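You operate a simulated robot arm through the tools that you are given. There is no shell and no other tool.

You are at the controls of a simulated robot arm. One attempt, no reset.

JOB
Roll a test strip on to the docked number pad and weigh it down.
Fine: open the clamp; black tab strip across the keys, pressed down till it sticks, the black roller run on it, roller back on the bench, steel gauge block stood on the strip. Set down upright: steel gauge block.

The check looks at the end state, three seconds after you hand in, the way a careful person would. Anything else that was tipped, shoved, dropped, spilled or broken makes it a failure.

ROBOT AND FRAMES
A 7-joint arm with a two-finger parallel gripper, fixed in place. Base frame: the origin is at the foot of the arm, x ahead of it, y to its left, z up; the work surface is at about z = 808. Readings come in mm, degrees, newtons and seconds.
With the tool pointing down near the work surface it reaches from about 300 to 700 mm from the base axis. Its first joint turns from -66.0 to 66.0 degrees. Payload 1.57 kg.
The tool frame sits at the grasp point between the pads (the TCP): z along the fingers, y along the line on which they close. The tips reach 30 mm beyond it. The gripper opens to 110 mm. The fingers are 24 mm wide and 12 mm thick; the gripper's body (48 by 112 mm) begins 78 mm behind the TCP.
Orientation is that of the tool frame in the base frame, as [roll, pitch, yaw] about the fixed x, y, z axes, in that order (R = Rz(yaw) Ry(pitch) Rx(roll)). With the fingers straight down and closing along the base's y, the tool's x points along the base's -x, its y along +y and its z along -z.

CONTROLS
- The arm moves only by the tool apply_moves. Its argument "increments" is a list of rows, each a list of 3 entries, a list of its own where there are three numbers: the shift along the tool's x, y, z in units of 40 mm (1.0 is 40 mm), then the turn, a rotation vector about the tool's x, y, z in units of 4 degrees (1.0 is 4 degrees), then the finger opening in mm, from 0 to 110. In form: [[[x, y, z], [rx, ry, rz], gripper], ...]. A call has 1 to 20 rows; each row shifts and turns the commanded pose from where the row before left it, along the tool's axes as they then stand. A call with a number of a shift or a turn outside -1 to 1 is refused whole. A row lasts 0.2 s, in which the tool goes at most 50 mm and 8.6 degrees; a call with a longer step from one row to the next is refused whole, and so is a gripper value outside its range. A pose out of reach is approached as far as the arm can. The call stops where the force on the tool passes 60 N (or 10 N more than at its start, if that is more) or the arm is blocked; 0.2 s more then pass. The fingers move at their own pace (about 108 mm/s each) and stop on an object; they squeeze with about 42 N. The grip force told is the motor's: it shows also when the fingers shut on nothing. Time passes only in rows, and 0.2 s behind the last, so rows that do not move let the fingers close. The reply holds the time, the measured pose of the TCP, the force on the tool along the base axes, the opening and the grip force, in the units named above and with some noise, with the torque about the TCP (base axes, N m) and any sound that the robot's microphone picked up.
- Cameras (640 x 400 px; columns grow to the right, rows downward): "scene" is fixed at [175.7, -410, 1391.5]; the picture's right is [0.41, -0.91, 0.00], its down [-0.67, -0.31, -0.67] and it looks along [0.61, 0.28, -0.74] (base axes); focal length 239 px, centre (320, 200). "wrist" rides on the gripper at [70, 16, -141] in the tool frame; the picture's right is [-0.23, 0.97, 0.00], its down [-0.86, -0.20, -0.48] and it looks along [-0.47, -0.11, 0.88] (tool axes); focal length 222 px, centre (320, 200). There is no depth. A picture from a camera that has moved, and an enlarged one, comes with that camera's place and axes in the base frame and with its lens. The place of the scene camera against the robot may be out by one fixed shift of up to 25 mm in any direction.
- camera(camera): a new picture of that camera. The clock stands still meanwhile.
- enlarge(camera, box): a new picture of the part [left, top, right, bottom] of that camera's present view, enlarged. The clock stands still meanwhile.
- sign_off(): hands the job in; it is judged then, once.

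Nothing tells you positions but the pictures and the camera data. Unless the task says otherwise, let go and move clear before handing in.

The tools are called after ">>>" by a JSON object that holds its "method" and its "body". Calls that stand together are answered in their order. apply_moves: Moves the arm, as the interface text tells. Its arguments: {"type":"object","properties":{"increments":{"type":"array","items":{"type":"array"}}},"required":["increments"]} The other tools are called the same way: camera (camera) takes a picture; enlarge (camera, box) takes an enlarged picture of a part of a camera's view; sign_off () hands the job in.

At the start:

```text
t: 0.0
ee_pos: [364.8, -89.9, 1190.2]
tool_rot: [180.0, 0.0, 180.0]
force: [0.0, -0.6, 0.9]
torque: [0.01, -0.02, -0.03]
grip_width: 110.0
gripper_force: 0.0
```

scene: 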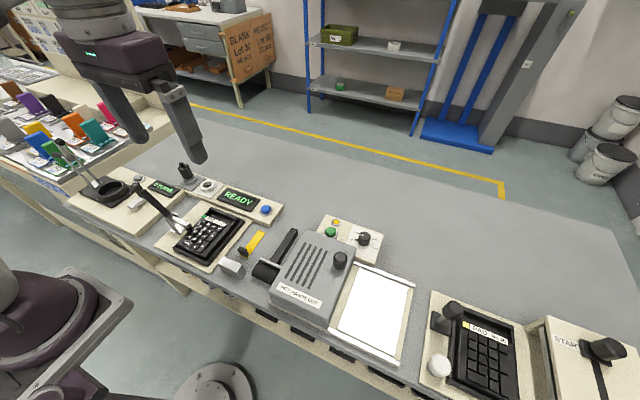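
wrist: 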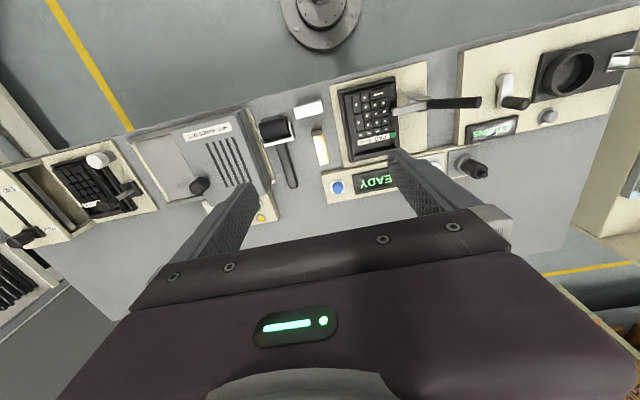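

I see a bench with a clamped number pad in the middle-left, a roller, a yellow/black item, a steel block, a hot laminator-like box and other stations. I will enlarge the pictures to identify each part before moving.

>>> {"method": "enlarge", "body": {"camera": "scene", "box": [120, 150, 300, 290]}}

>>> {"method": "enlarge", "body": {"camera": "wrist", "box": [240, 60, 520, 220]}}

>>> {"method": "enlarge", "body": {"camera": "scene", "box": [400, 270, 640, 400]}}

>>> {"method": "enlarge", "body": {"camera": "scene", "box": [0, 60, 200, 220]}}

>>> {"method": "enlarge", "body": {"camera": "scene", "box": [230, 200, 430, 360]}}

```text
2.86 times, centred on (210, 220) of scene
camera zoom: at [175.7, -410.0, 1391.5], right [0.41, -0.91, 0.0], down [-0.67, -0.31, -0.67], along [0.61, 0.28, -0.74], focal length 684 px, centre (634, 143)
```

zoom: 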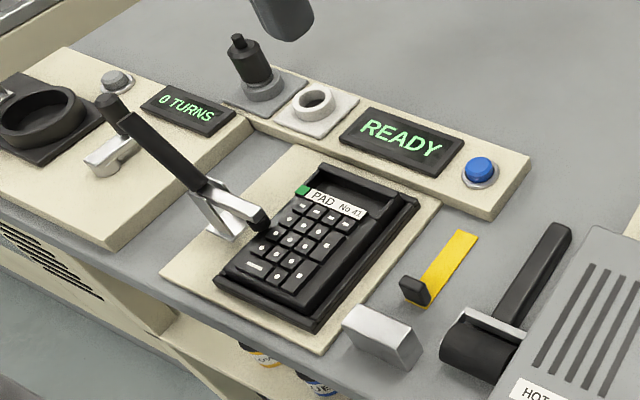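

```text
2.29 times, centred on (380, 140) of wrist
camera zoom: at [297.0, -74.0, 1332.3], right [0.23, 0.97, 0.0], down [0.86, -0.2, 0.48], along [0.47, -0.11, -0.88], focal length 508 px, centre (183, 337)
```

zoom: 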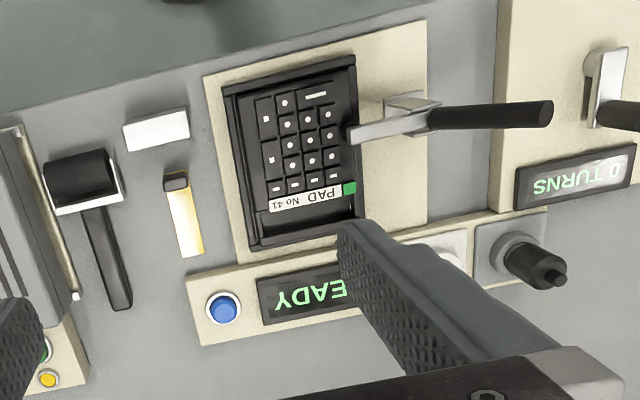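

```text
2.67 times, centred on (520, 335) of scene
camera zoom: at [175.7, -410.0, 1391.5], right [0.41, -0.91, 0.0], down [-0.67, -0.31, -0.67], along [0.61, 0.28, -0.74], focal length 638 px, centre (-213, -160)
```

zoom: 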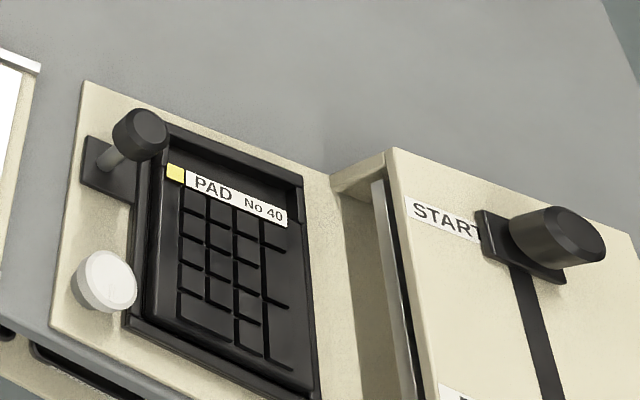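

```text
2.50 times, centred on (100, 140) of scene
camera zoom: at [175.7, -410.0, 1391.5], right [0.41, -0.91, 0.0], down [-0.67, -0.31, -0.67], along [0.61, 0.28, -0.74], focal length 598 px, centre (870, 350)
```

zoom: 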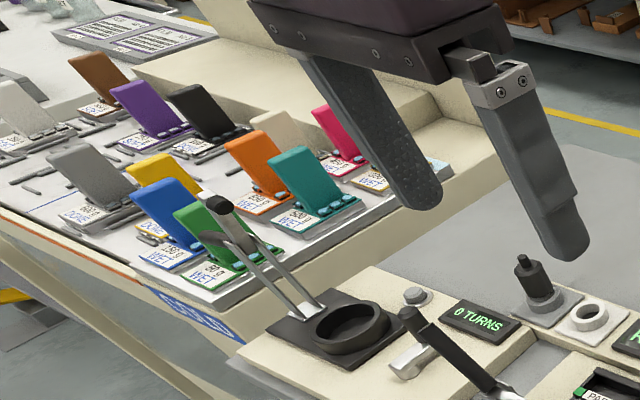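

```text
2.50 times, centred on (330, 280) of scene
camera zoom: at [175.7, -410.0, 1391.5], right [0.41, -0.91, 0.0], down [-0.67, -0.31, -0.67], along [0.61, 0.28, -0.74], focal length 598 px, centre (295, 0)
```

zoom: 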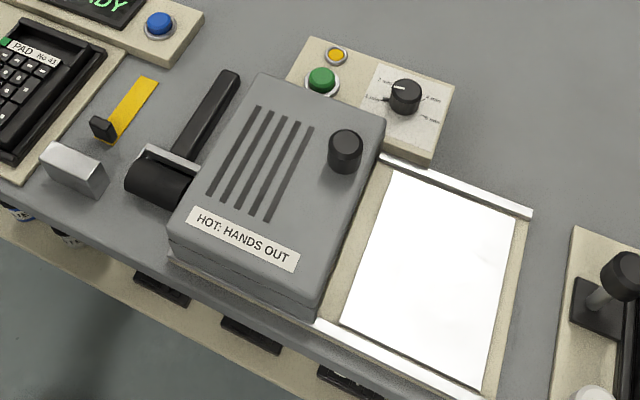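

The docked pad (No 41) sits near x≈393, y≈15, with its toggle clamp on the far-left side. The yellow strip with a black tab is near (400..476, -105), the steel block near (347, -111), and the roller near (374, -192) with its handle along +x. I'll lower the wrist camera for a closer look.

>>> {"method": "apply_moves", "body": {"increments": [[[0.187, 0.5, 0.79], [0, 0, 0], 110], [[0.187, 0.5, 0.79], [0, 0, 0], 110], [[0.187, 0.5, 0.79], [0, 0, 0], 110], [[0.187, 0.5, 0.79], [0, 0, 0], 110], [[0.187, 0.5, 0.79], [0, 0, 0], 110], [[0.187, 0.5, 0.79], [0, 0, 0], 110], [[0, 0, 0], [0, 0, 0], 110]]}}

>>> {"method": "camera", "body": {"camera": "wrist"}}

>>> {"method": "camera", "body": {"camera": "scene"}}

```text
t: 1.6
ee_pos: [320.6, 28.5, 1001.7]
tool_rot: [-180.0, 0.0, -180.0]
force: [-0.2, 0.0, 0.5]
torque: [0.01, -0.01, 0.01]
grip_width: 109.9
gripper_force: 0.0
```

```text
taken
camera wrist: at [252.2, 45.1, 1143.1], right [0.23, 0.97, 0.0], down [0.86, -0.2, 0.48], along [0.47, -0.11, -0.88], focal length 222 px, centre (320, 200)
```

wrist: 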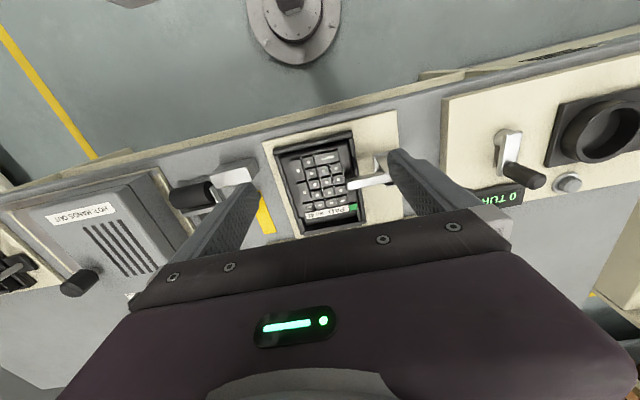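

```text
taken
```

scene: 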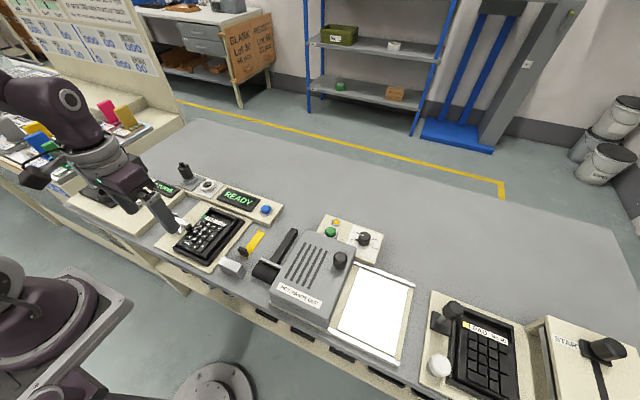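

The close view is partly blocked by the fingers. I'll enlarge the pad and clamp area here for detail.

>>> {"method": "enlarge", "body": {"camera": "wrist", "box": [250, 110, 450, 240]}}

>>> {"method": "enlarge", "body": {"camera": "scene", "box": [140, 150, 300, 290]}}

```text
3.08 times, centred on (350, 175) of wrist
camera zoom: at [252.2, 45.1, 1143.1], right [0.23, 0.97, 0.0], down [0.86, -0.2, 0.48], along [0.47, -0.11, -0.88], focal length 684 px, centre (228, 277)
```

zoom: 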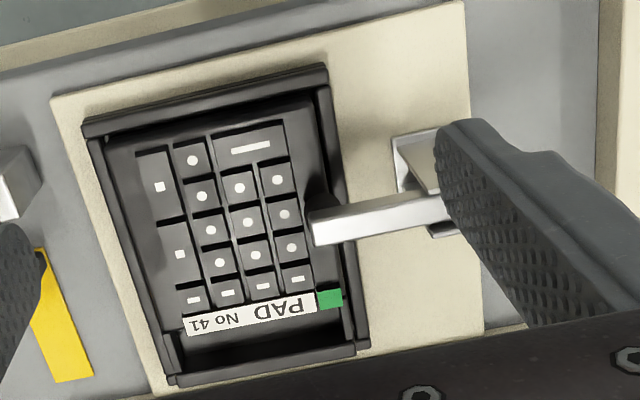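

```text
2.86 times, centred on (220, 220) of scene
camera zoom: at [175.7, -409.9, 1391.5], right [0.41, -0.91, 0.0], down [-0.67, -0.31, -0.67], along [0.61, 0.28, -0.74], focal length 684 px, centre (606, 143)
```

zoom: 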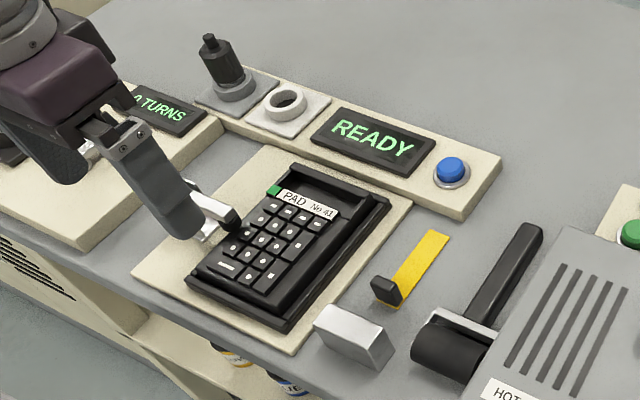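

The handle of the clamp seems to stand nearly upright (its top near (377, 143, ~985)), so I must keep clear of it. I'll raise the arm and look at the clamp from the left side.

>>> {"method": "apply_moves", "body": {"increments": [[[0, 0, -0.95], [0, 0, 0], 110], [[0, 0, -0.95], [0, 0, 0], 110], [[0, 0, -0.95], [0, 0, 0], 110], [[0, 0, -0.95], [0, 0, 0], 110], [[0, 0, -0.95], [0, 0, 0], 110], [[-0.5, 0.7, 0], [0, 0, 0], 110], [[-0.5, 0.7, 0], [0, 0, 0], 110], [[-0.5, 0.7, 0], [0, 0, 0], 110], [[-0.5, 0.7, 0], [0, 0, 0], 110], [[0, 0, 0], [0, 0, 0], 110]]}}

>>> {"method": "camera", "body": {"camera": "wrist"}}

>>> {"method": "enlarge", "body": {"camera": "scene", "box": [110, 160, 250, 280]}}

```text
t: 3.8
ee_pos: [403.3, 144.3, 1188.1]
tool_rot: [-180.0, 0.1, 179.9]
force: [0.4, -0.6, -0.4]
torque: [-0.01, 0.03, 0.02]
grip_width: 109.8
gripper_force: 0.0
```

```text
taken
camera wrist: at [333.9, 160.8, 1331.6], right [0.23, 0.97, 0.0], down [0.86, -0.2, 0.48], along [0.47, -0.11, -0.88], focal length 222 px, centre (320, 200)
```

wrist: 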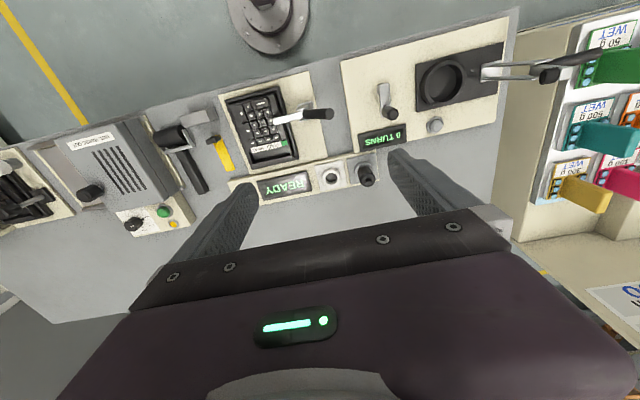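

```text
3.33 times, centred on (180, 220) of scene
camera zoom: at [175.7, -409.9, 1391.5], right [0.41, -0.91, 0.0], down [-0.67, -0.31, -0.67], along [0.61, 0.28, -0.74], focal length 797 px, centre (787, 133)
```

zoom: 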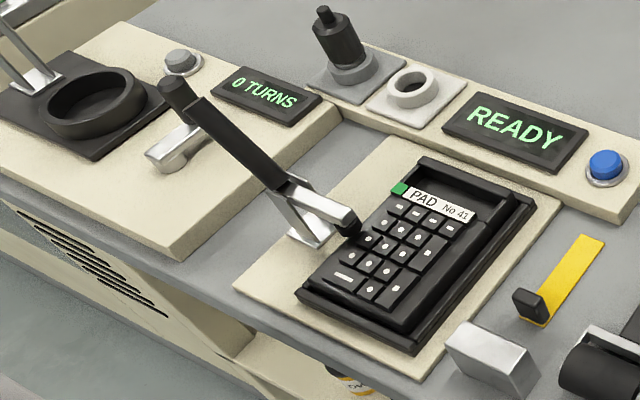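

>>> {"method": "enlarge", "body": {"camera": "wrist", "box": [200, 60, 360, 180]}}

>>> {"method": "enlarge", "body": {"camera": "wrist", "box": [100, 90, 260, 210]}}

>>> {"method": "enlarge", "body": {"camera": "scene", "box": [150, 180, 220, 240]}}

```text
3.33 times, centred on (280, 120) of wrist
camera zoom: at [333.9, 160.8, 1331.6], right [0.23, 0.97, 0.0], down [0.86, -0.2, 0.48], along [0.47, -0.11, -0.88], focal length 740 px, centre (453, 467)
```

zoom: 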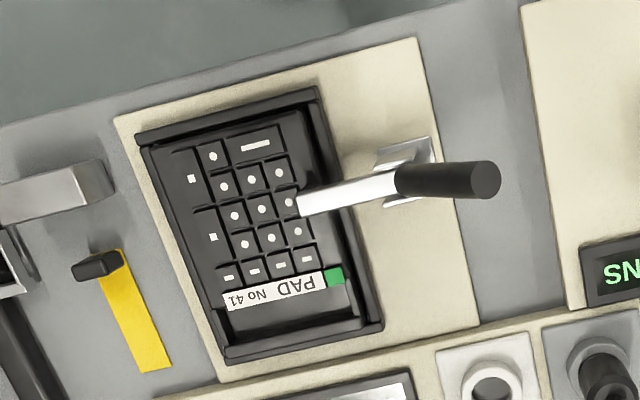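

```text
3.33 times, centred on (180, 150) of wrist
camera zoom: at [333.9, 160.8, 1331.6], right [0.23, 0.97, 0.0], down [0.86, -0.2, 0.48], along [0.47, -0.11, -0.88], focal length 740 px, centre (787, 367)
```

zoom: 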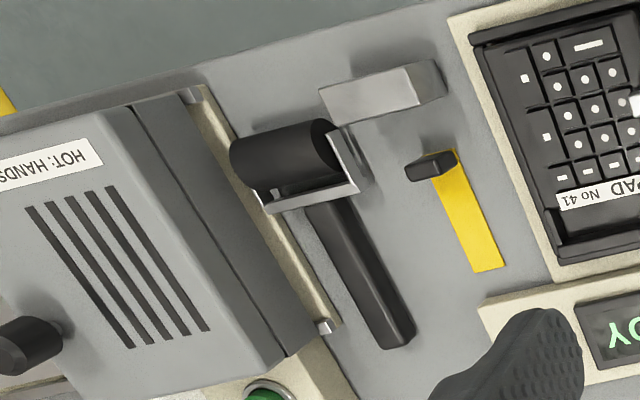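

```text
6.67 times, centred on (185, 210) of scene
camera zoom: at [175.7, -409.9, 1391.5], right [0.41, -0.91, 0.0], down [-0.67, -0.31, -0.67], along [0.61, 0.28, -0.74], focal length 1595 px, centre (1220, 133)
```

zoom: 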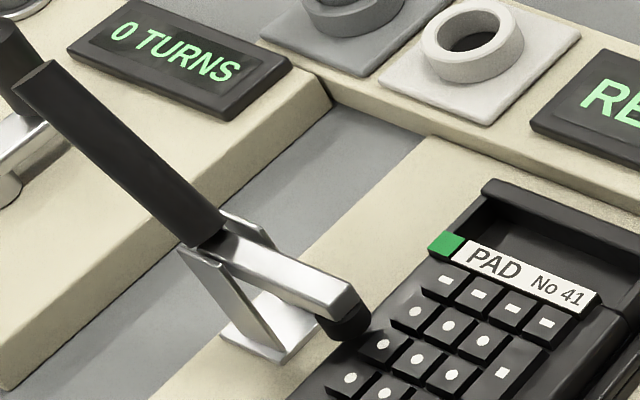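

The clamp is one L-shaped lever pivoted around (385, 110, 860). Its arm reaches over the pad, and its handle rises at about 57° to (387, 165, 946). To lift the arm, the handle has to go outward (+y) and down. I'll close the fingers and lower them on the pad side of the handle.

>>> {"method": "apply_moves", "body": {"increments": [[[0.4325, -0.7325, 0], [0, 0, 0], 0], [[0, 0, 0], [0, 0, 0], 0], [[0, 0, 0.97], [0, 0, 0], 0], [[0, 0, 0.97], [0, 0, 0], 0], [[0, 0, 0.97], [0, 0, 0], 0], [[0, 0, 0.97], [0, 0, 0], 0], [[0, 0, 0.97], [0, 0, 0], 0], [[0, 0, 0.97], [0, 0, 0], 0], [[0, 0, 0], [0, 0, 0], 0]]}}

>>> {"method": "camera", "body": {"camera": "wrist"}}

>>> {"method": "enlarge", "body": {"camera": "scene", "box": [100, 130, 240, 250]}}

```text
t: 5.8
ee_pos: [384.8, 111.1, 956.0]
tool_rot: [-179.9, 0.0, -180.0]
force: [-0.4, 0.5, 0.1]
torque: [-0.03, -0.02, 0.03]
grip_width: 0.0
gripper_force: 21.4
```

```text
taken
camera wrist: at [316.5, 126.9, 1098.8], right [0.23, 0.97, 0.0], down [0.86, -0.2, 0.48], along [0.47, -0.11, -0.88], focal length 222 px, centre (320, 200)
```

wrist: 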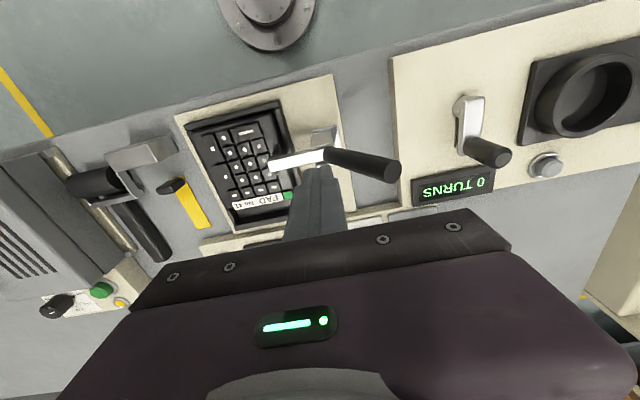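

```text
3.33 times, centred on (170, 190) of scene
camera zoom: at [175.7, -410.0, 1391.5], right [0.41, -0.91, 0.0], down [-0.67, -0.31, -0.67], along [0.61, 0.28, -0.74], focal length 797 px, centre (820, 233)
```

zoom: 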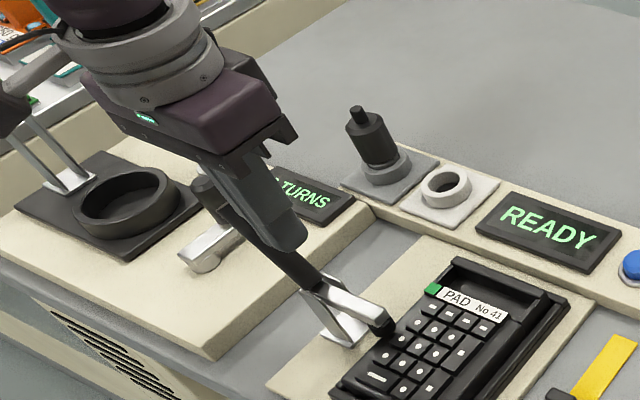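

The fingers are beside the handle as planned. I'll start pushing it outward along its arc.

>>> {"method": "apply_moves", "body": {"increments": [[[0, 0.25, -0.05], [0, 0, 0], 0], [[0, 0.25, -0.05], [0, 0, 0], 0], [[0, 0.18, 0.11], [0, 0, 0], 0], [[0, 0.17, 0.12], [0, 0, 0], 0], [[0, 0, 0], [0, 0, 0], 0]]}}

>>> {"method": "camera", "body": {"camera": "wrist"}}

```text
t: 7.0
ee_pos: [384.8, 144.8, 952.8]
tool_rot: [-180.0, 0.0, -180.0]
force: [0.6, -0.6, 0.6]
torque: [-0.03, -0.03, -0.04]
grip_width: 0.0
gripper_force: 21.4
```

```text
taken
camera wrist: at [315.8, 161.5, 1095.3], right [0.23, 0.97, 0.0], down [0.86, -0.2, 0.48], along [0.47, -0.11, -0.88], focal length 222 px, centre (320, 200)
```

wrist: 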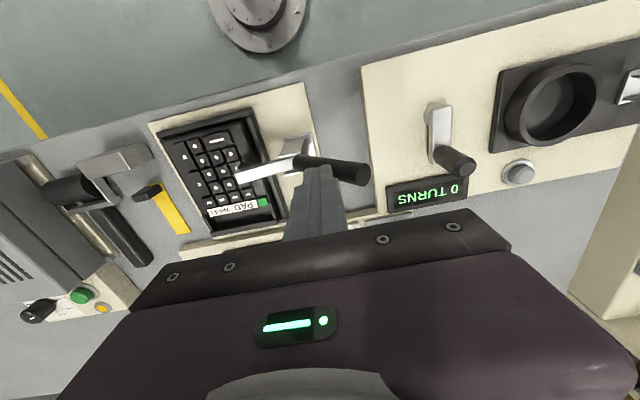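

The lever turns with almost no force and the arm is lifting. I'll continue along the arc.

>>> {"method": "apply_moves", "body": {"increments": [[[0, 0.23, 0.2], [0, 0, 0], 0], [[0, 0.23, 0.25], [0, 0, 0], 0], [[0, 0.13, 0.23], [0, 0, 0], 0], [[0, 0.12, 0.23], [0, 0, 0], 0], [[0, 0, 0], [0, 0, 0], 0]]}}

>>> {"method": "camera", "body": {"camera": "wrist"}}

>>> {"method": "enlarge", "body": {"camera": "scene", "box": [100, 130, 240, 250]}}

```text
t: 8.2
ee_pos: [384.1, 174.7, 915.6]
tool_rot: [180.0, 0.0, 180.0]
force: [0.3, 0.0, -0.5]
torque: [0.02, 0.02, -0.02]
grip_width: 0.3
gripper_force: 21.1
```

```text
taken
camera wrist: at [315.7, 191.1, 1056.7], right [0.23, 0.97, 0.0], down [0.86, -0.2, 0.48], along [0.47, -0.11, -0.88], focal length 222 px, centre (320, 200)
```

wrist: 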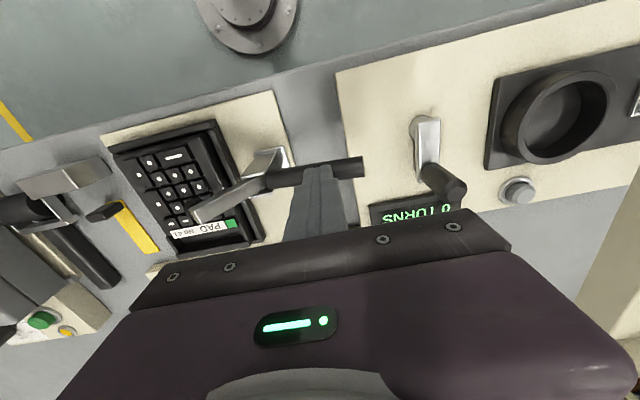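

```text
3.33 times, centred on (170, 190) of scene
camera zoom: at [175.7, -410.0, 1391.5], right [0.41, -0.91, 0.0], down [-0.67, -0.31, -0.67], along [0.61, 0.28, -0.74], focal length 797 px, centre (820, 233)
```

zoom: 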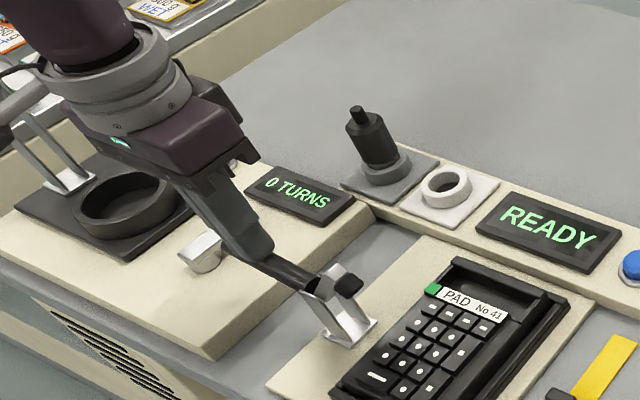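

The arm is about 45° up. I'll push a bit further so the clamp is fully open, watching the force.

>>> {"method": "apply_moves", "body": {"increments": [[[0, 0.05, 0.25], [0, 0, 0], 0], [[0, 0.04, 0.25], [0, 0, 0], 0], [[0, 0, 0.2], [0, 0, 0], 0], [[0, 0, 0], [0, 0, 0], 0]]}}

>>> {"method": "camera", "body": {"camera": "wrist"}}

>>> {"method": "enlarge", "body": {"camera": "scene", "box": [100, 130, 240, 250]}}

```text
t: 9.1
ee_pos: [382.9, 179.7, 890.5]
tool_rot: [179.9, 0.2, 180.0]
force: [-7.3, -1.8, 34.7]
torque: [-0.37, 0.14, -0.06]
grip_width: 0.2
gripper_force: 21.5
stopped in row 4: the force on the tool passed its limit at 67 N (the readings are from after the stop); the commanded pose is now the measured one
```

```text
taken
camera wrist: at [314.3, 195.1, 1032.4], right [0.23, 0.97, 0.0], down [0.85, -0.2, 0.48], along [0.47, -0.11, -0.88], focal length 222 px, centre (320, 200)
```

wrist: 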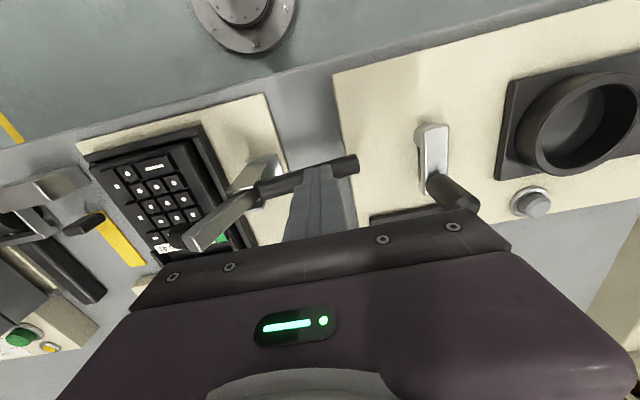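

```text
3.33 times, centred on (170, 190) of scene
camera zoom: at [175.1, -410.2, 1391.5], right [0.41, -0.91, 0.0], down [-0.67, -0.3, -0.67], along [0.61, 0.28, -0.74], focal length 797 px, centre (820, 233)
```

zoom: 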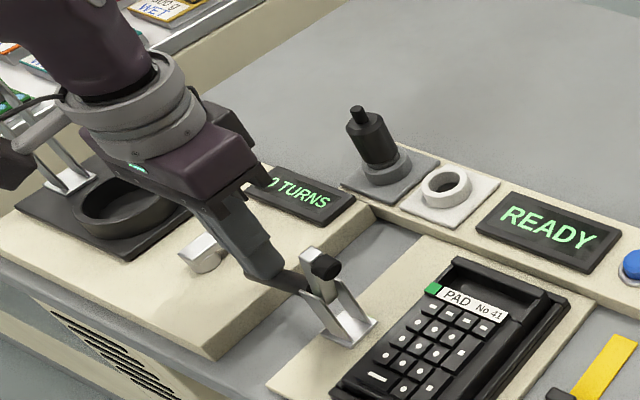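

The lever reached its stop with the arm well lifted. I'll back off straight up and check that the clamp stays open.

>>> {"method": "apply_moves", "body": {"increments": [[[0, -0.1, -0.5], [0, 0, 0], 0], [[0, -0.2, -0.9], [0, 0, 0], 0], [[0, -0.4, -1], [0, 0, 0], 0], [[0, -0.6, -1], [0, 0, 0], 0], [[0, -0.7, -1], [0, 0, 0], 0], [[0, -0.7, -1], [0, 0, 0], 0], [[0, -0.7, -1], [0, 0, 0], 60], [[0, -0.7, -1], [0, 0, 0], 60], [[0, 0, 0], [0, 0, 0], 60]]}}

>>> {"method": "camera", "body": {"camera": "wrist"}}

>>> {"method": "enlarge", "body": {"camera": "scene", "box": [110, 160, 250, 280]}}

```text
t: 11.1
ee_pos: [384.5, 9.3, 1186.1]
tool_rot: [179.9, 0.1, 180.0]
force: [-1.1, 0.8, 0.6]
torque: [0.01, 0.01, 0.03]
grip_width: 59.9
gripper_force: 0.1
```

```text
taken
camera wrist: at [316.1, 26.4, 1327.6], right [0.23, 0.97, 0.0], down [0.85, -0.2, 0.48], along [0.47, -0.11, -0.88], focal length 222 px, centre (320, 200)
```

wrist: 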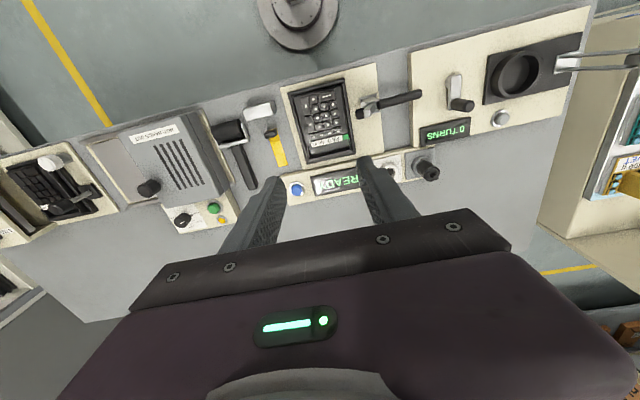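

```text
3.33 times, centred on (180, 220) of scene
camera zoom: at [175.7, -410.0, 1391.5], right [0.41, -0.91, 0.0], down [-0.67, -0.31, -0.67], along [0.61, 0.28, -0.74], focal length 797 px, centre (787, 133)
```

zoom: 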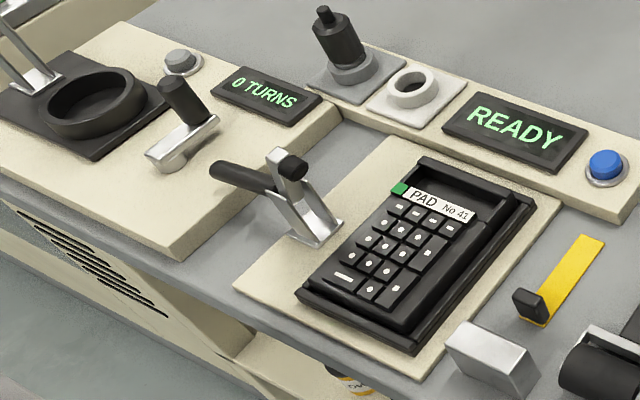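

The clamp is open and stays so. Next I'll measure the strip, tab, block and pad precisely from this view.

>>> {"method": "enlarge", "body": {"camera": "wrist", "box": [240, 90, 320, 150]}}

>>> {"method": "enlarge", "body": {"camera": "wrist", "box": [280, 70, 390, 170]}}

>>> {"method": "enlarge", "body": {"camera": "scene", "box": [205, 220, 285, 290]}}

>>> {"method": "enlarge", "body": {"camera": "scene", "box": [165, 195, 255, 275]}}

```text
6.67 times, centred on (280, 120) of wrist
camera zoom: at [316.1, 26.4, 1327.6], right [0.23, 0.97, 0.0], down [0.85, -0.2, 0.48], along [0.47, -0.11, -0.88], focal length 1481 px, centre (587, 733)
```

zoom: 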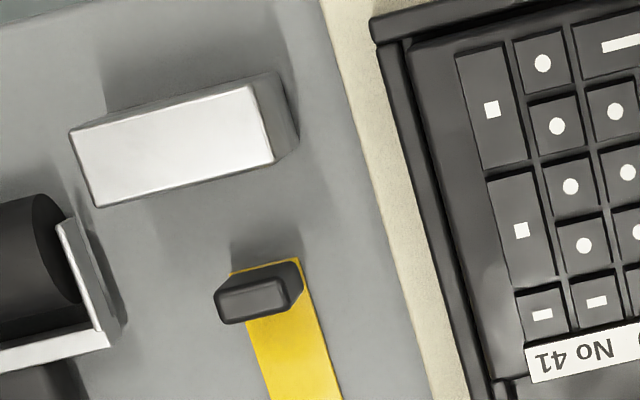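

```text
4.00 times, centred on (335, 120) of wrist
camera zoom: at [316.1, 26.4, 1327.6], right [0.23, 0.97, 0.0], down [0.85, -0.2, 0.48], along [0.47, -0.11, -0.88], focal length 888 px, centre (260, 520)
```

zoom: 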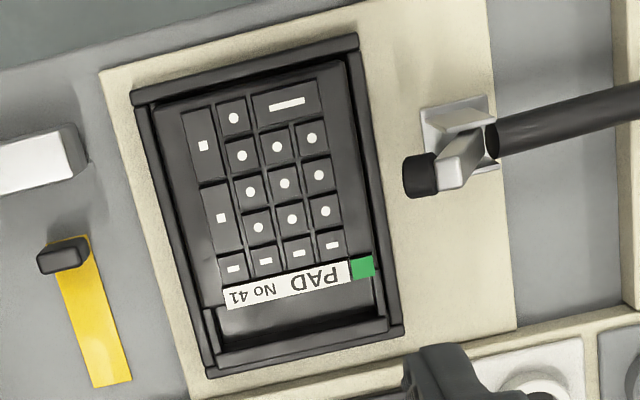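

```text
5.71 times, centred on (245, 255) of scene
camera zoom: at [175.7, -410.0, 1391.5], right [0.41, -0.91, 0.0], down [-0.67, -0.31, -0.67], along [0.61, 0.28, -0.74], focal length 1367 px, centre (749, -114)
```

zoom: 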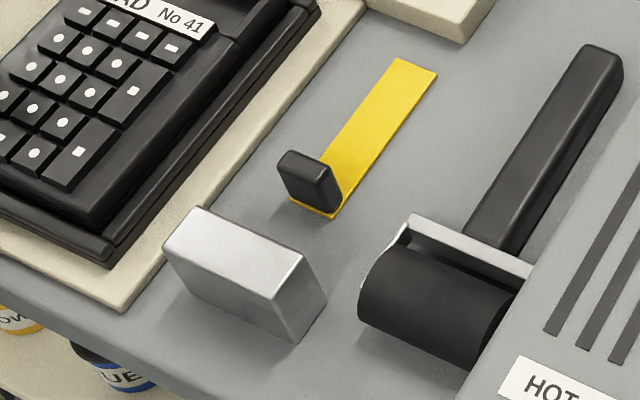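

```text
5.00 times, centred on (210, 235) of scene
camera zoom: at [175.7, -410.0, 1391.5], right [0.41, -0.91, 0.0], down [-0.67, -0.31, -0.67], along [0.61, 0.28, -0.74], focal length 1196 px, centre (870, 25)
```

zoom: 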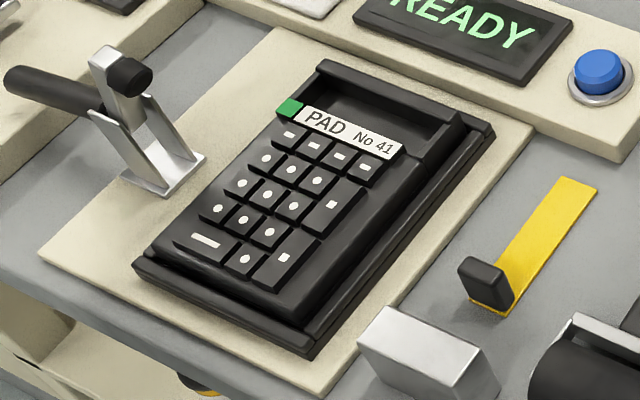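

The strip lies square to the base axes: x 390–478, y about -115 to -91, with the tab at its near end around (396, -104). The pad's keys span x 340–430 and y -20 to 50, with the key tops near z≈838. I'll hover above the tab and look again.

>>> {"method": "apply_moves", "body": {"increments": [[[-0.096, -0.936, 0], [0, 0, 0], 60], [[-0.096, -0.936, 0], [0, 0, 0], 60], [[-0.096, -0.936, 0], [0, 0, 0], 60], [[0, 0, 0.9], [0, 0, 0], 60], [[0, 0, 0.9], [0, 0, 0], 60], [[0, 0, 0.9], [0, 0, 0], 60], [[0, 0, 0.9], [0, 0, 0], 60], [[0, 0, 0.9], [0, 0, 0], 60], [[0, 0, 0.9], [0, 0, 0], 60], [[0, 0, 0.9], [0, 0, 0], 60], [[0, 0, 0.85], [0, 0, 0], 60], [[0, 0, 0], [0, 0, 0], 60]]}}

>>> {"method": "camera", "body": {"camera": "wrist"}}

>>> {"method": "enlarge", "body": {"camera": "scene", "box": [205, 220, 285, 290]}}

```text
t: 13.7
ee_pos: [393.5, -95.8, 897.5]
tool_rot: [179.9, 0.1, 179.9]
force: [0.1, -0.4, -0.9]
torque: [0.0, 0.02, -0.04]
grip_width: 60.2
gripper_force: 0.1
```

```text
taken
camera wrist: at [325.3, -81.0, 1038.8], right [0.23, 0.97, 0.0], down [0.85, -0.2, 0.48], along [0.47, -0.11, -0.88], focal length 222 px, centre (320, 200)
```

wrist: 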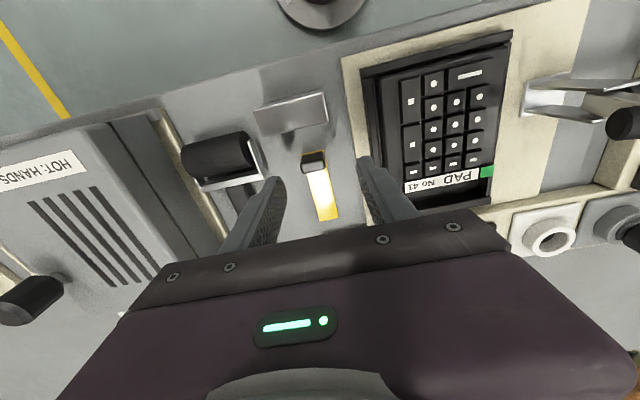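

```text
5.71 times, centred on (245, 255) of scene
camera zoom: at [175.7, -410.0, 1391.5], right [0.41, -0.91, 0.0], down [-0.67, -0.31, -0.67], along [0.61, 0.28, -0.74], focal length 1367 px, centre (749, -114)
```

zoom: 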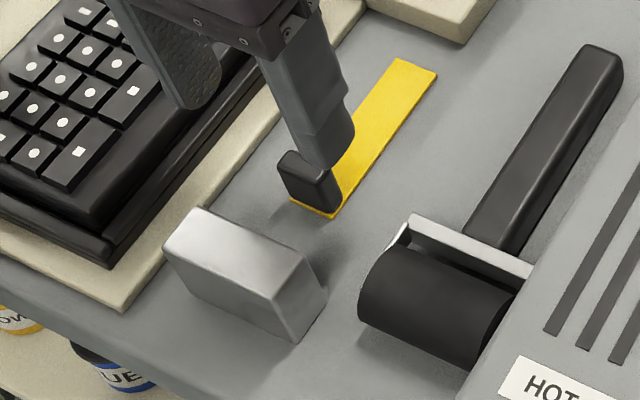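

I'm hovering over the tab, a few mm off in y. I'll zoom to measure the tab closely.

>>> {"method": "enlarge", "body": {"camera": "wrist", "box": [270, 120, 370, 240]}}

>>> {"method": "enlarge", "body": {"camera": "wrist", "box": [340, 20, 530, 220]}}

>>> {"method": "enlarge", "body": {"camera": "wrist", "box": [160, 70, 350, 190]}}

```text
3.33 times, centred on (320, 180) of wrist
camera zoom: at [325.3, -81.0, 1038.8], right [0.23, 0.97, 0.0], down [0.85, -0.2, 0.48], along [0.47, -0.11, -0.88], focal length 740 px, centre (320, 267)
```

zoom: 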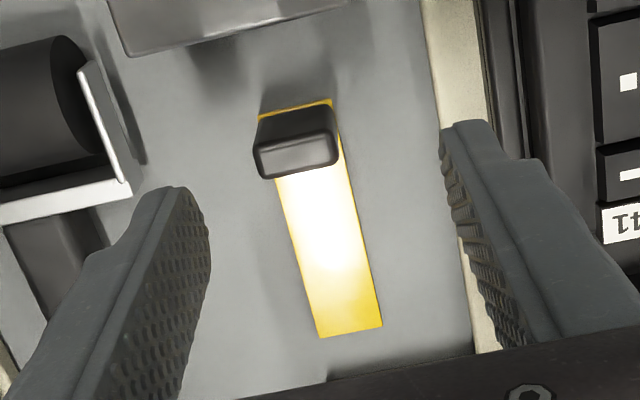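

```text
2.00 times, centred on (435, 120) of wrist
camera zoom: at [325.3, -81.0, 1038.8], right [0.23, 0.97, 0.0], down [0.85, -0.2, 0.48], along [0.47, -0.11, -0.88], focal length 444 px, centre (90, 360)
```

zoom: 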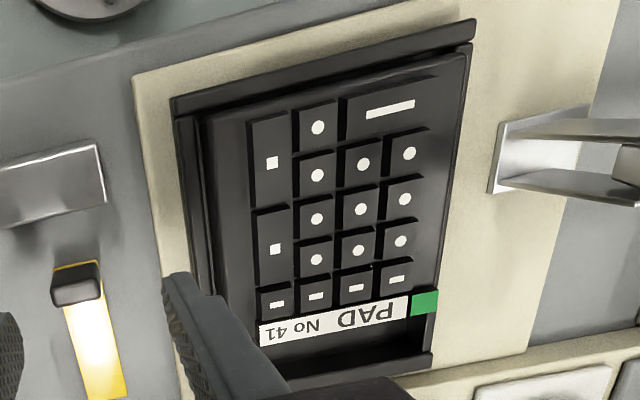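

```text
3.33 times, centred on (255, 130) of wrist
camera zoom: at [325.3, -81.0, 1038.8], right [0.23, 0.97, 0.0], down [0.85, -0.2, 0.48], along [0.47, -0.11, -0.88], focal length 740 px, centre (537, 433)
```

zoom: 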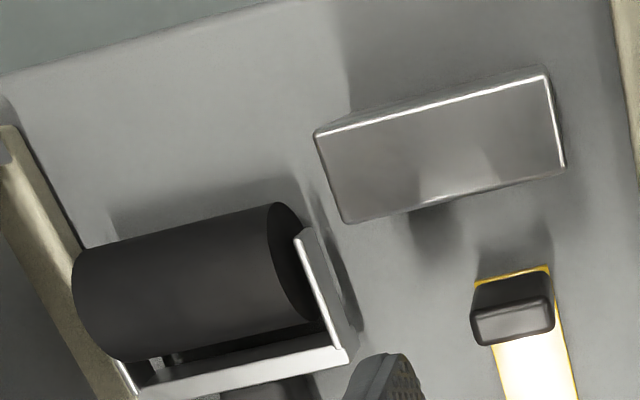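

The tab is at x 392.5–402.4, y -116 to -92, with its top at z≈832, and the strip is about 86 mm long and 24 wide. The block is about 57 (y) by 21 (x) by 39 mm tall. I'll now go down and grip the tab, closing along y.

>>> {"method": "apply_moves", "body": {"increments": [[[-0.1, -0.17, 0.2], [0, 0, 0], 60], [[0, 0, 0.5], [0, 0, 0], 60], [[0, 0, 0.4], [0, 0, 0], 60], [[0, 0, 0.2], [0, 0, 0], 60], [[0, 0, 0], [0, 0, 0], 60]]}}

>>> {"method": "enlarge", "body": {"camera": "wrist", "box": [240, 120, 400, 260]}}

>>> {"method": "enlarge", "body": {"camera": "scene", "box": [205, 220, 285, 290]}}

```text
t: 14.9
ee_pos: [397.3, -104.8, 847.4]
tool_rot: [179.9, 0.1, -180.0]
force: [0.8, -0.1, 0.1]
torque: [-0.03, 0.02, 0.0]
grip_width: 60.4
gripper_force: 0.0
```

```text
2.86 times, centred on (320, 190) of wrist
camera zoom: at [329.2, -88.1, 988.9], right [0.23, 0.97, 0.0], down [0.85, -0.2, 0.48], along [0.47, -0.11, -0.88], focal length 635 px, centre (320, 229)
```

zoom: 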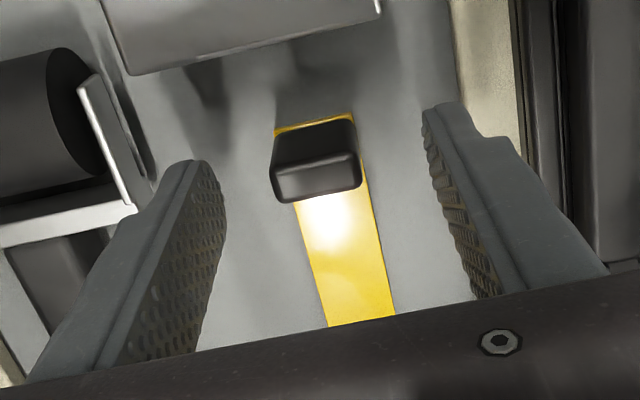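

```text
5.71 times, centred on (245, 255) of scene
camera zoom: at [175.7, -410.0, 1391.5], right [0.41, -0.91, 0.0], down [-0.67, -0.31, -0.67], along [0.61, 0.28, -0.74], focal length 1367 px, centre (749, -114)
```

zoom: 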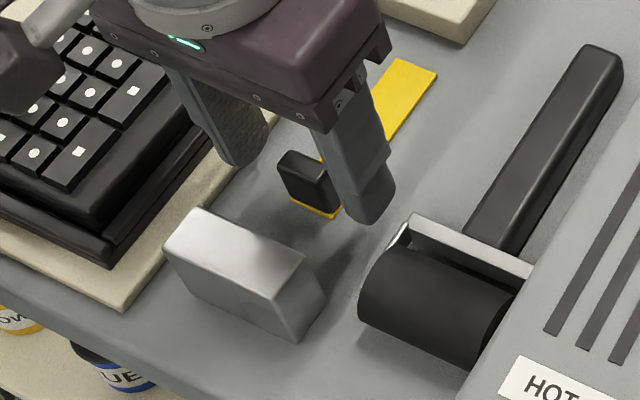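

The fingers straddle the tab. I'll go down 3 mm more and close on it.

>>> {"method": "apply_moves", "body": {"increments": [[[0, 0, 0.08], [0, 0, 0], 60], [[0, 0, 0], [0, 0, 0], 20], [[0, 0, 0], [0, 0, 0], 15], [[0, 0, 0], [0, 0, 0], 15], [[0, 0, 0], [0, 0, 0], 15]]}}

>>> {"method": "enlarge", "body": {"camera": "wrist", "box": [240, 120, 400, 260]}}

```text
t: 16.1
ee_pos: [397.8, -103.2, 844.0]
tool_rot: [179.9, 0.1, 180.0]
force: [-0.5, -1.0, 0.2]
torque: [0.03, 0.04, -0.02]
grip_width: 23.0
gripper_force: 35.9
```

```text
2.86 times, centred on (320, 190) of wrist
camera zoom: at [329.6, -87.6, 985.7], right [0.23, 0.97, 0.0], down [0.85, -0.2, 0.48], along [0.47, -0.11, -0.88], focal length 635 px, centre (320, 229)
```

zoom: 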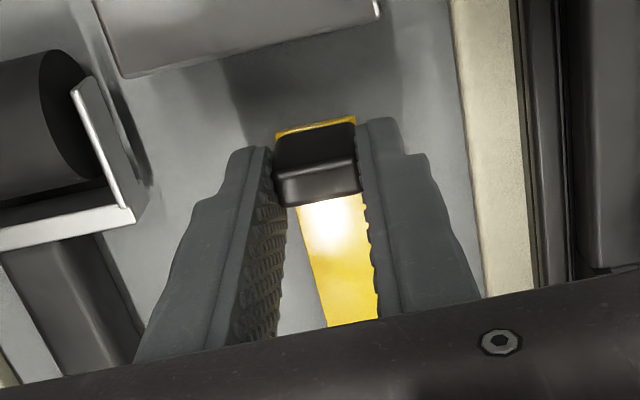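

The tab is held (23 mm). I'll lift it straight up and start turning the tool 90° so the strip will run along y with the tab at the -y end.

>>> {"method": "apply_moves", "body": {"increments": [[[0, 0, -0.3], [0, 0, 0], 15], [[0, 0, -0.7], [0, 0, 0], 15], [[0, 0, -0.9], [0, 0, 0], 15], [[0, 0, -0.9], [0, 0, 0], 15], [[0, 0, -0.8], [0, 0, 0], 15], [[0, 0, 0], [0, 0, -1], 15], [[0, 0, 0], [0, 0, -1], 15], [[0, 0, 0], [0, 0, -1], 15], [[0, 0, 0], [0, 0, -1], 15], [[0, 0, 0], [0, 0, -1], 15], [[0, 0, 0], [0, 0, -1], 15], [[0, 0, 0], [0, 0, -1], 15], [[0, 0, 0], [0, 0, -1], 15], [[0, 0, 0], [0, 0, -1], 15], [[0, 0, 0], [0, 0, -1], 15], [[0, 0, 0], [0, 0, 0], 15]]}}

>>> {"method": "camera", "body": {"camera": "wrist"}}

>>> {"method": "camera", "body": {"camera": "scene"}}

```text
t: 19.5
ee_pos: [399.7, -105.4, 987.5]
tool_rot: [179.9, 0.1, -140.0]
force: [-0.4, 0.7, -0.3]
torque: [0.01, -0.03, 0.02]
grip_width: 23.0
gripper_force: 35.9
```

```text
taken
camera wrist: at [336.1, -137.5, 1129.4], right [-0.45, 0.89, 0.0], down [0.78, 0.4, 0.48], along [0.43, 0.22, -0.88], focal length 222 px, centre (320, 200)
```

wrist: 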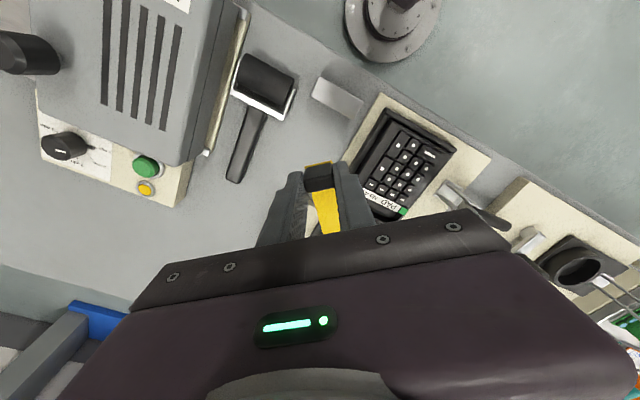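

```text
taken
```

scene: 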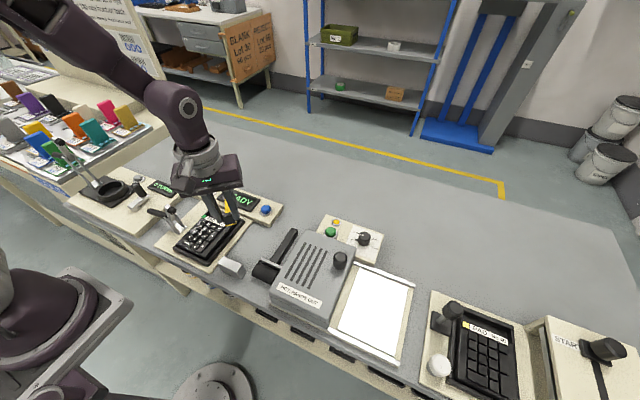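

The turn works in the right direction. I'll finish it to 90°.

>>> {"method": "apply_moves", "body": {"increments": [[[0, 0, 0], [0, 0, -1], 15], [[0, 0, 0], [0, 0, -1], 15], [[0, 0, 0], [0, 0, -1], 15], [[0, 0, 0], [0, 0, -1], 15], [[0, 0, 0], [0, 0, -1], 15], [[0, 0, 0], [0, 0, -1], 15], [[0, 0, 0], [0, 0, -1], 15], [[0, 0, 0], [0, 0, -1], 15], [[0, 0, 0], [0, 0, -1], 15], [[0, 0, 0], [0, 0, -1], 15], [[0, 0, 0], [0, 0, -1], 15], [[0, 0, 0], [0, 0, -1], 15], [[0, 0, 0], [0, 0, -0.5], 15], [[0, 0, 0], [0, 0, 0], 15], [[0, 0, 0], [0, 0, 0], 15]]}}

>>> {"method": "camera", "body": {"camera": "wrist"}}

>>> {"method": "enlarge", "body": {"camera": "scene", "box": [140, 150, 300, 290]}}

```text
t: 22.7
ee_pos: [399.0, -103.4, 987.1]
tool_rot: [-179.9, 0.1, -90.0]
force: [0.3, -0.1, 0.1]
torque: [0.0, -0.01, 0.01]
grip_width: 23.1
gripper_force: 35.7
```

```text
taken
camera wrist: at [383.7, -174.0, 1128.5], right [-0.97, 0.23, 0.0], down [0.2, 0.85, 0.48], along [0.11, 0.47, -0.88], focal length 222 px, centre (320, 200)
```

wrist: 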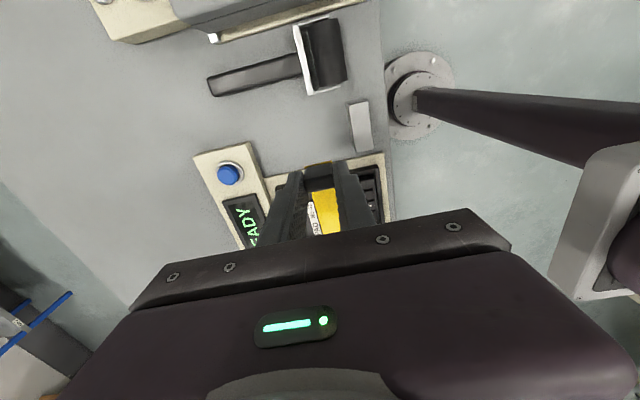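

```text
2.86 times, centred on (220, 220) of scene
camera zoom: at [175.7, -410.0, 1391.5], right [0.41, -0.91, 0.0], down [-0.67, -0.31, -0.67], along [0.61, 0.28, -0.74], focal length 684 px, centre (606, 143)
```

zoom: 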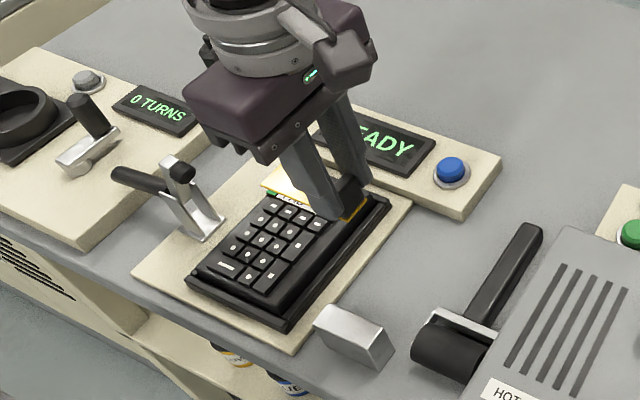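

The strip now points along +y. I'll carry it over the keys to (385, -21) for the tab and lower it to about 15 mm above them.

>>> {"method": "apply_moves", "body": {"increments": [[[-0.687, 0.117, 0], [0, 0, 0], 15], [[-0.687, 0.117, 0], [0, 0, 0], 15], [[-0.686, 0.117, 0], [0, 0, 0], 15], [[0, 0, 0], [0, 0, 0], 15], [[0, 0, 0.8], [0, 0, 0], 15], [[0, 0, 0.8], [0, 0, 0], 15], [[0, 0, 0.6], [0, 0, 0], 15], [[0, 0, 0.2], [0, 0, 0], 15], [[0, 0, 0], [0, 0, 0], 15], [[0, 0, 0], [0, 0, 0], 15]]}}

>>> {"method": "camera", "body": {"camera": "wrist"}}

>>> {"method": "enlarge", "body": {"camera": "scene", "box": [150, 170, 270, 280]}}

>>> {"method": "enlarge", "body": {"camera": "wrist", "box": [240, 120, 440, 270]}}

```text
t: 24.9
ee_pos: [383.7, -22.2, 892.3]
tool_rot: [-179.9, 0.0, -90.0]
force: [0.2, -0.1, -0.8]
torque: [0.01, -0.01, 0.0]
grip_width: 22.9
gripper_force: 35.5
```

```text
taken
camera wrist: at [368.6, -91.3, 1033.3], right [-0.97, 0.23, 0.0], down [0.2, 0.85, 0.48], along [0.11, 0.47, -0.88], focal length 222 px, centre (320, 200)
```

wrist: 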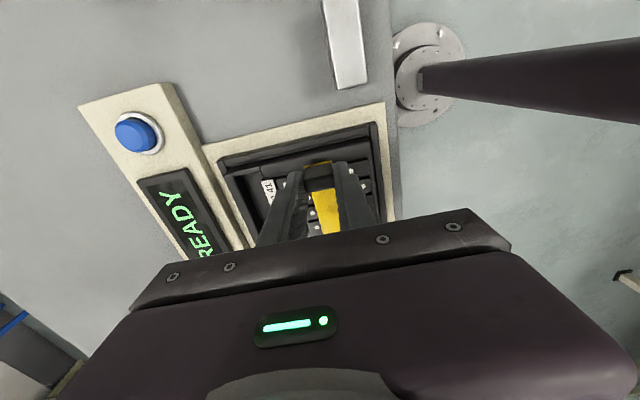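

```text
3.64 times, centred on (210, 225) of scene
camera zoom: at [175.7, -410.0, 1391.5], right [0.41, -0.91, 0.0], down [-0.67, -0.31, -0.67], along [0.61, 0.28, -0.74], focal length 870 px, centre (720, 109)
```

zoom: 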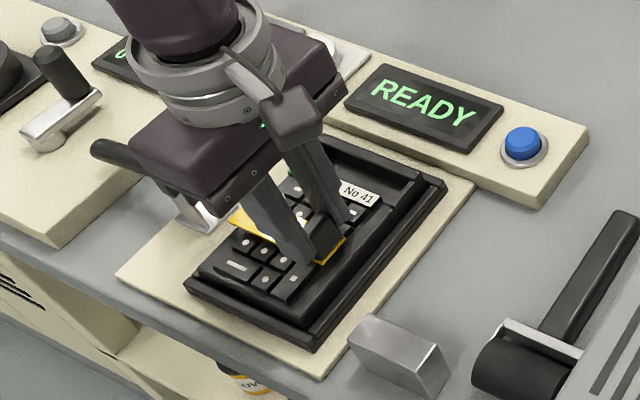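

```text
2.67 times, centred on (340, 195) of wrist
camera zoom: at [368.6, -91.3, 1033.3], right [-0.97, 0.23, 0.0], down [0.2, 0.85, 0.48], along [0.11, 0.47, -0.88], focal length 592 px, centre (267, 213)
```

zoom: 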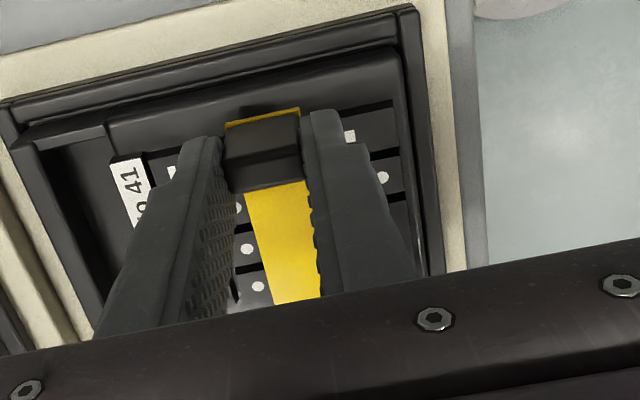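

The strip hangs just above the middle key row, well centred. I'll lower it in small steps and watch the force.

>>> {"method": "apply_moves", "body": {"increments": [[[0, 0, 0.12], [0, 0, 0], 15], [[0, 0, 0.12], [0, 0, 0], 15], [[0, 0, 0], [0, 0, 0], 15]]}}

>>> {"method": "enlarge", "body": {"camera": "scene", "box": [180, 200, 250, 260]}}

```text
t: 25.7
ee_pos: [383.8, -20.8, 880.8]
tool_rot: [-179.8, 0.1, -89.9]
force: [0.4, -1.7, 30.3]
torque: [-0.14, -0.03, -0.02]
grip_width: 23.3
gripper_force: 35.7
```

```text
6.67 times, centred on (215, 230) of scene
camera zoom: at [175.3, -410.0, 1391.6], right [0.41, -0.91, 0.0], down [-0.67, -0.31, -0.67], along [0.61, 0.28, -0.74], focal length 1595 px, centre (1020, 0)
```

zoom: 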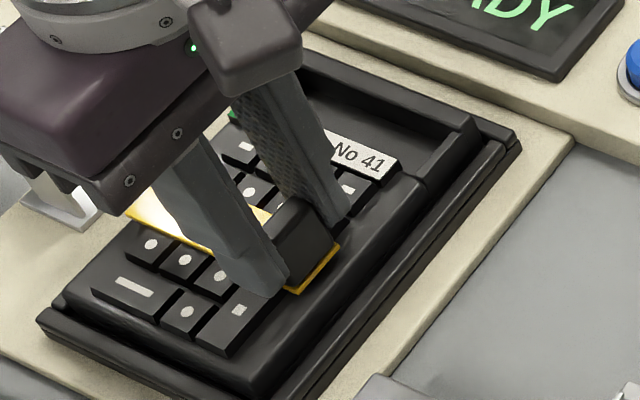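

Contact came at TCP z≈881 with 30 N, so the key tops are at about z=845. I'll hold a moment, ease off slightly, and open the fingers to release the tab.

>>> {"method": "apply_moves", "body": {"increments": [[[0, 0, 0], [0, 0, 0], 15], [[0, 0, 0], [0, 0, 0], 15], [[0, 0, -0.02], [0, 0, 0], 15], [[0, 0, 0], [0, 0, 0], 30], [[0, 0, 0], [0, 0, 0], 45], [[0, 0, 0], [0, 0, 0], 45]]}}

>>> {"method": "enlarge", "body": {"camera": "scene", "box": [180, 200, 250, 260]}}

>>> {"method": "enlarge", "body": {"camera": "wrist", "box": [240, 120, 440, 270]}}

```text
t: 27.1
ee_pos: [382.4, -20.6, 883.0]
tool_rot: [-179.9, 0.0, -90.0]
force: [0.3, 0.4, -0.4]
torque: [0.0, -0.02, -0.01]
grip_width: 45.2
gripper_force: 0.0
```

```text
6.67 times, centred on (215, 230) of scene
camera zoom: at [175.7, -410.0, 1391.5], right [0.41, -0.91, 0.0], down [-0.67, -0.31, -0.67], along [0.61, 0.28, -0.74], focal length 1595 px, centre (1020, 0)
```

zoom: 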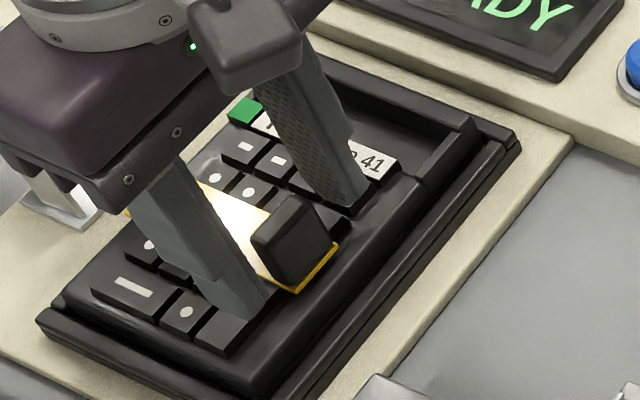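

```text
2.67 times, centred on (340, 195) of wrist
camera zoom: at [369.0, -91.0, 1024.5], right [-0.97, 0.23, 0.0], down [0.2, 0.85, 0.48], along [0.11, 0.47, -0.88], focal length 592 px, centre (267, 213)
```

zoom: 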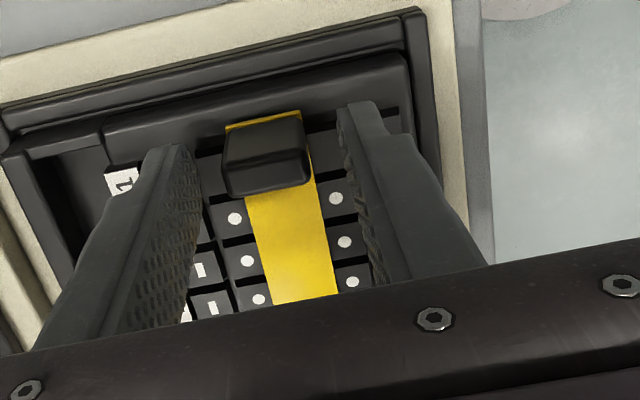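

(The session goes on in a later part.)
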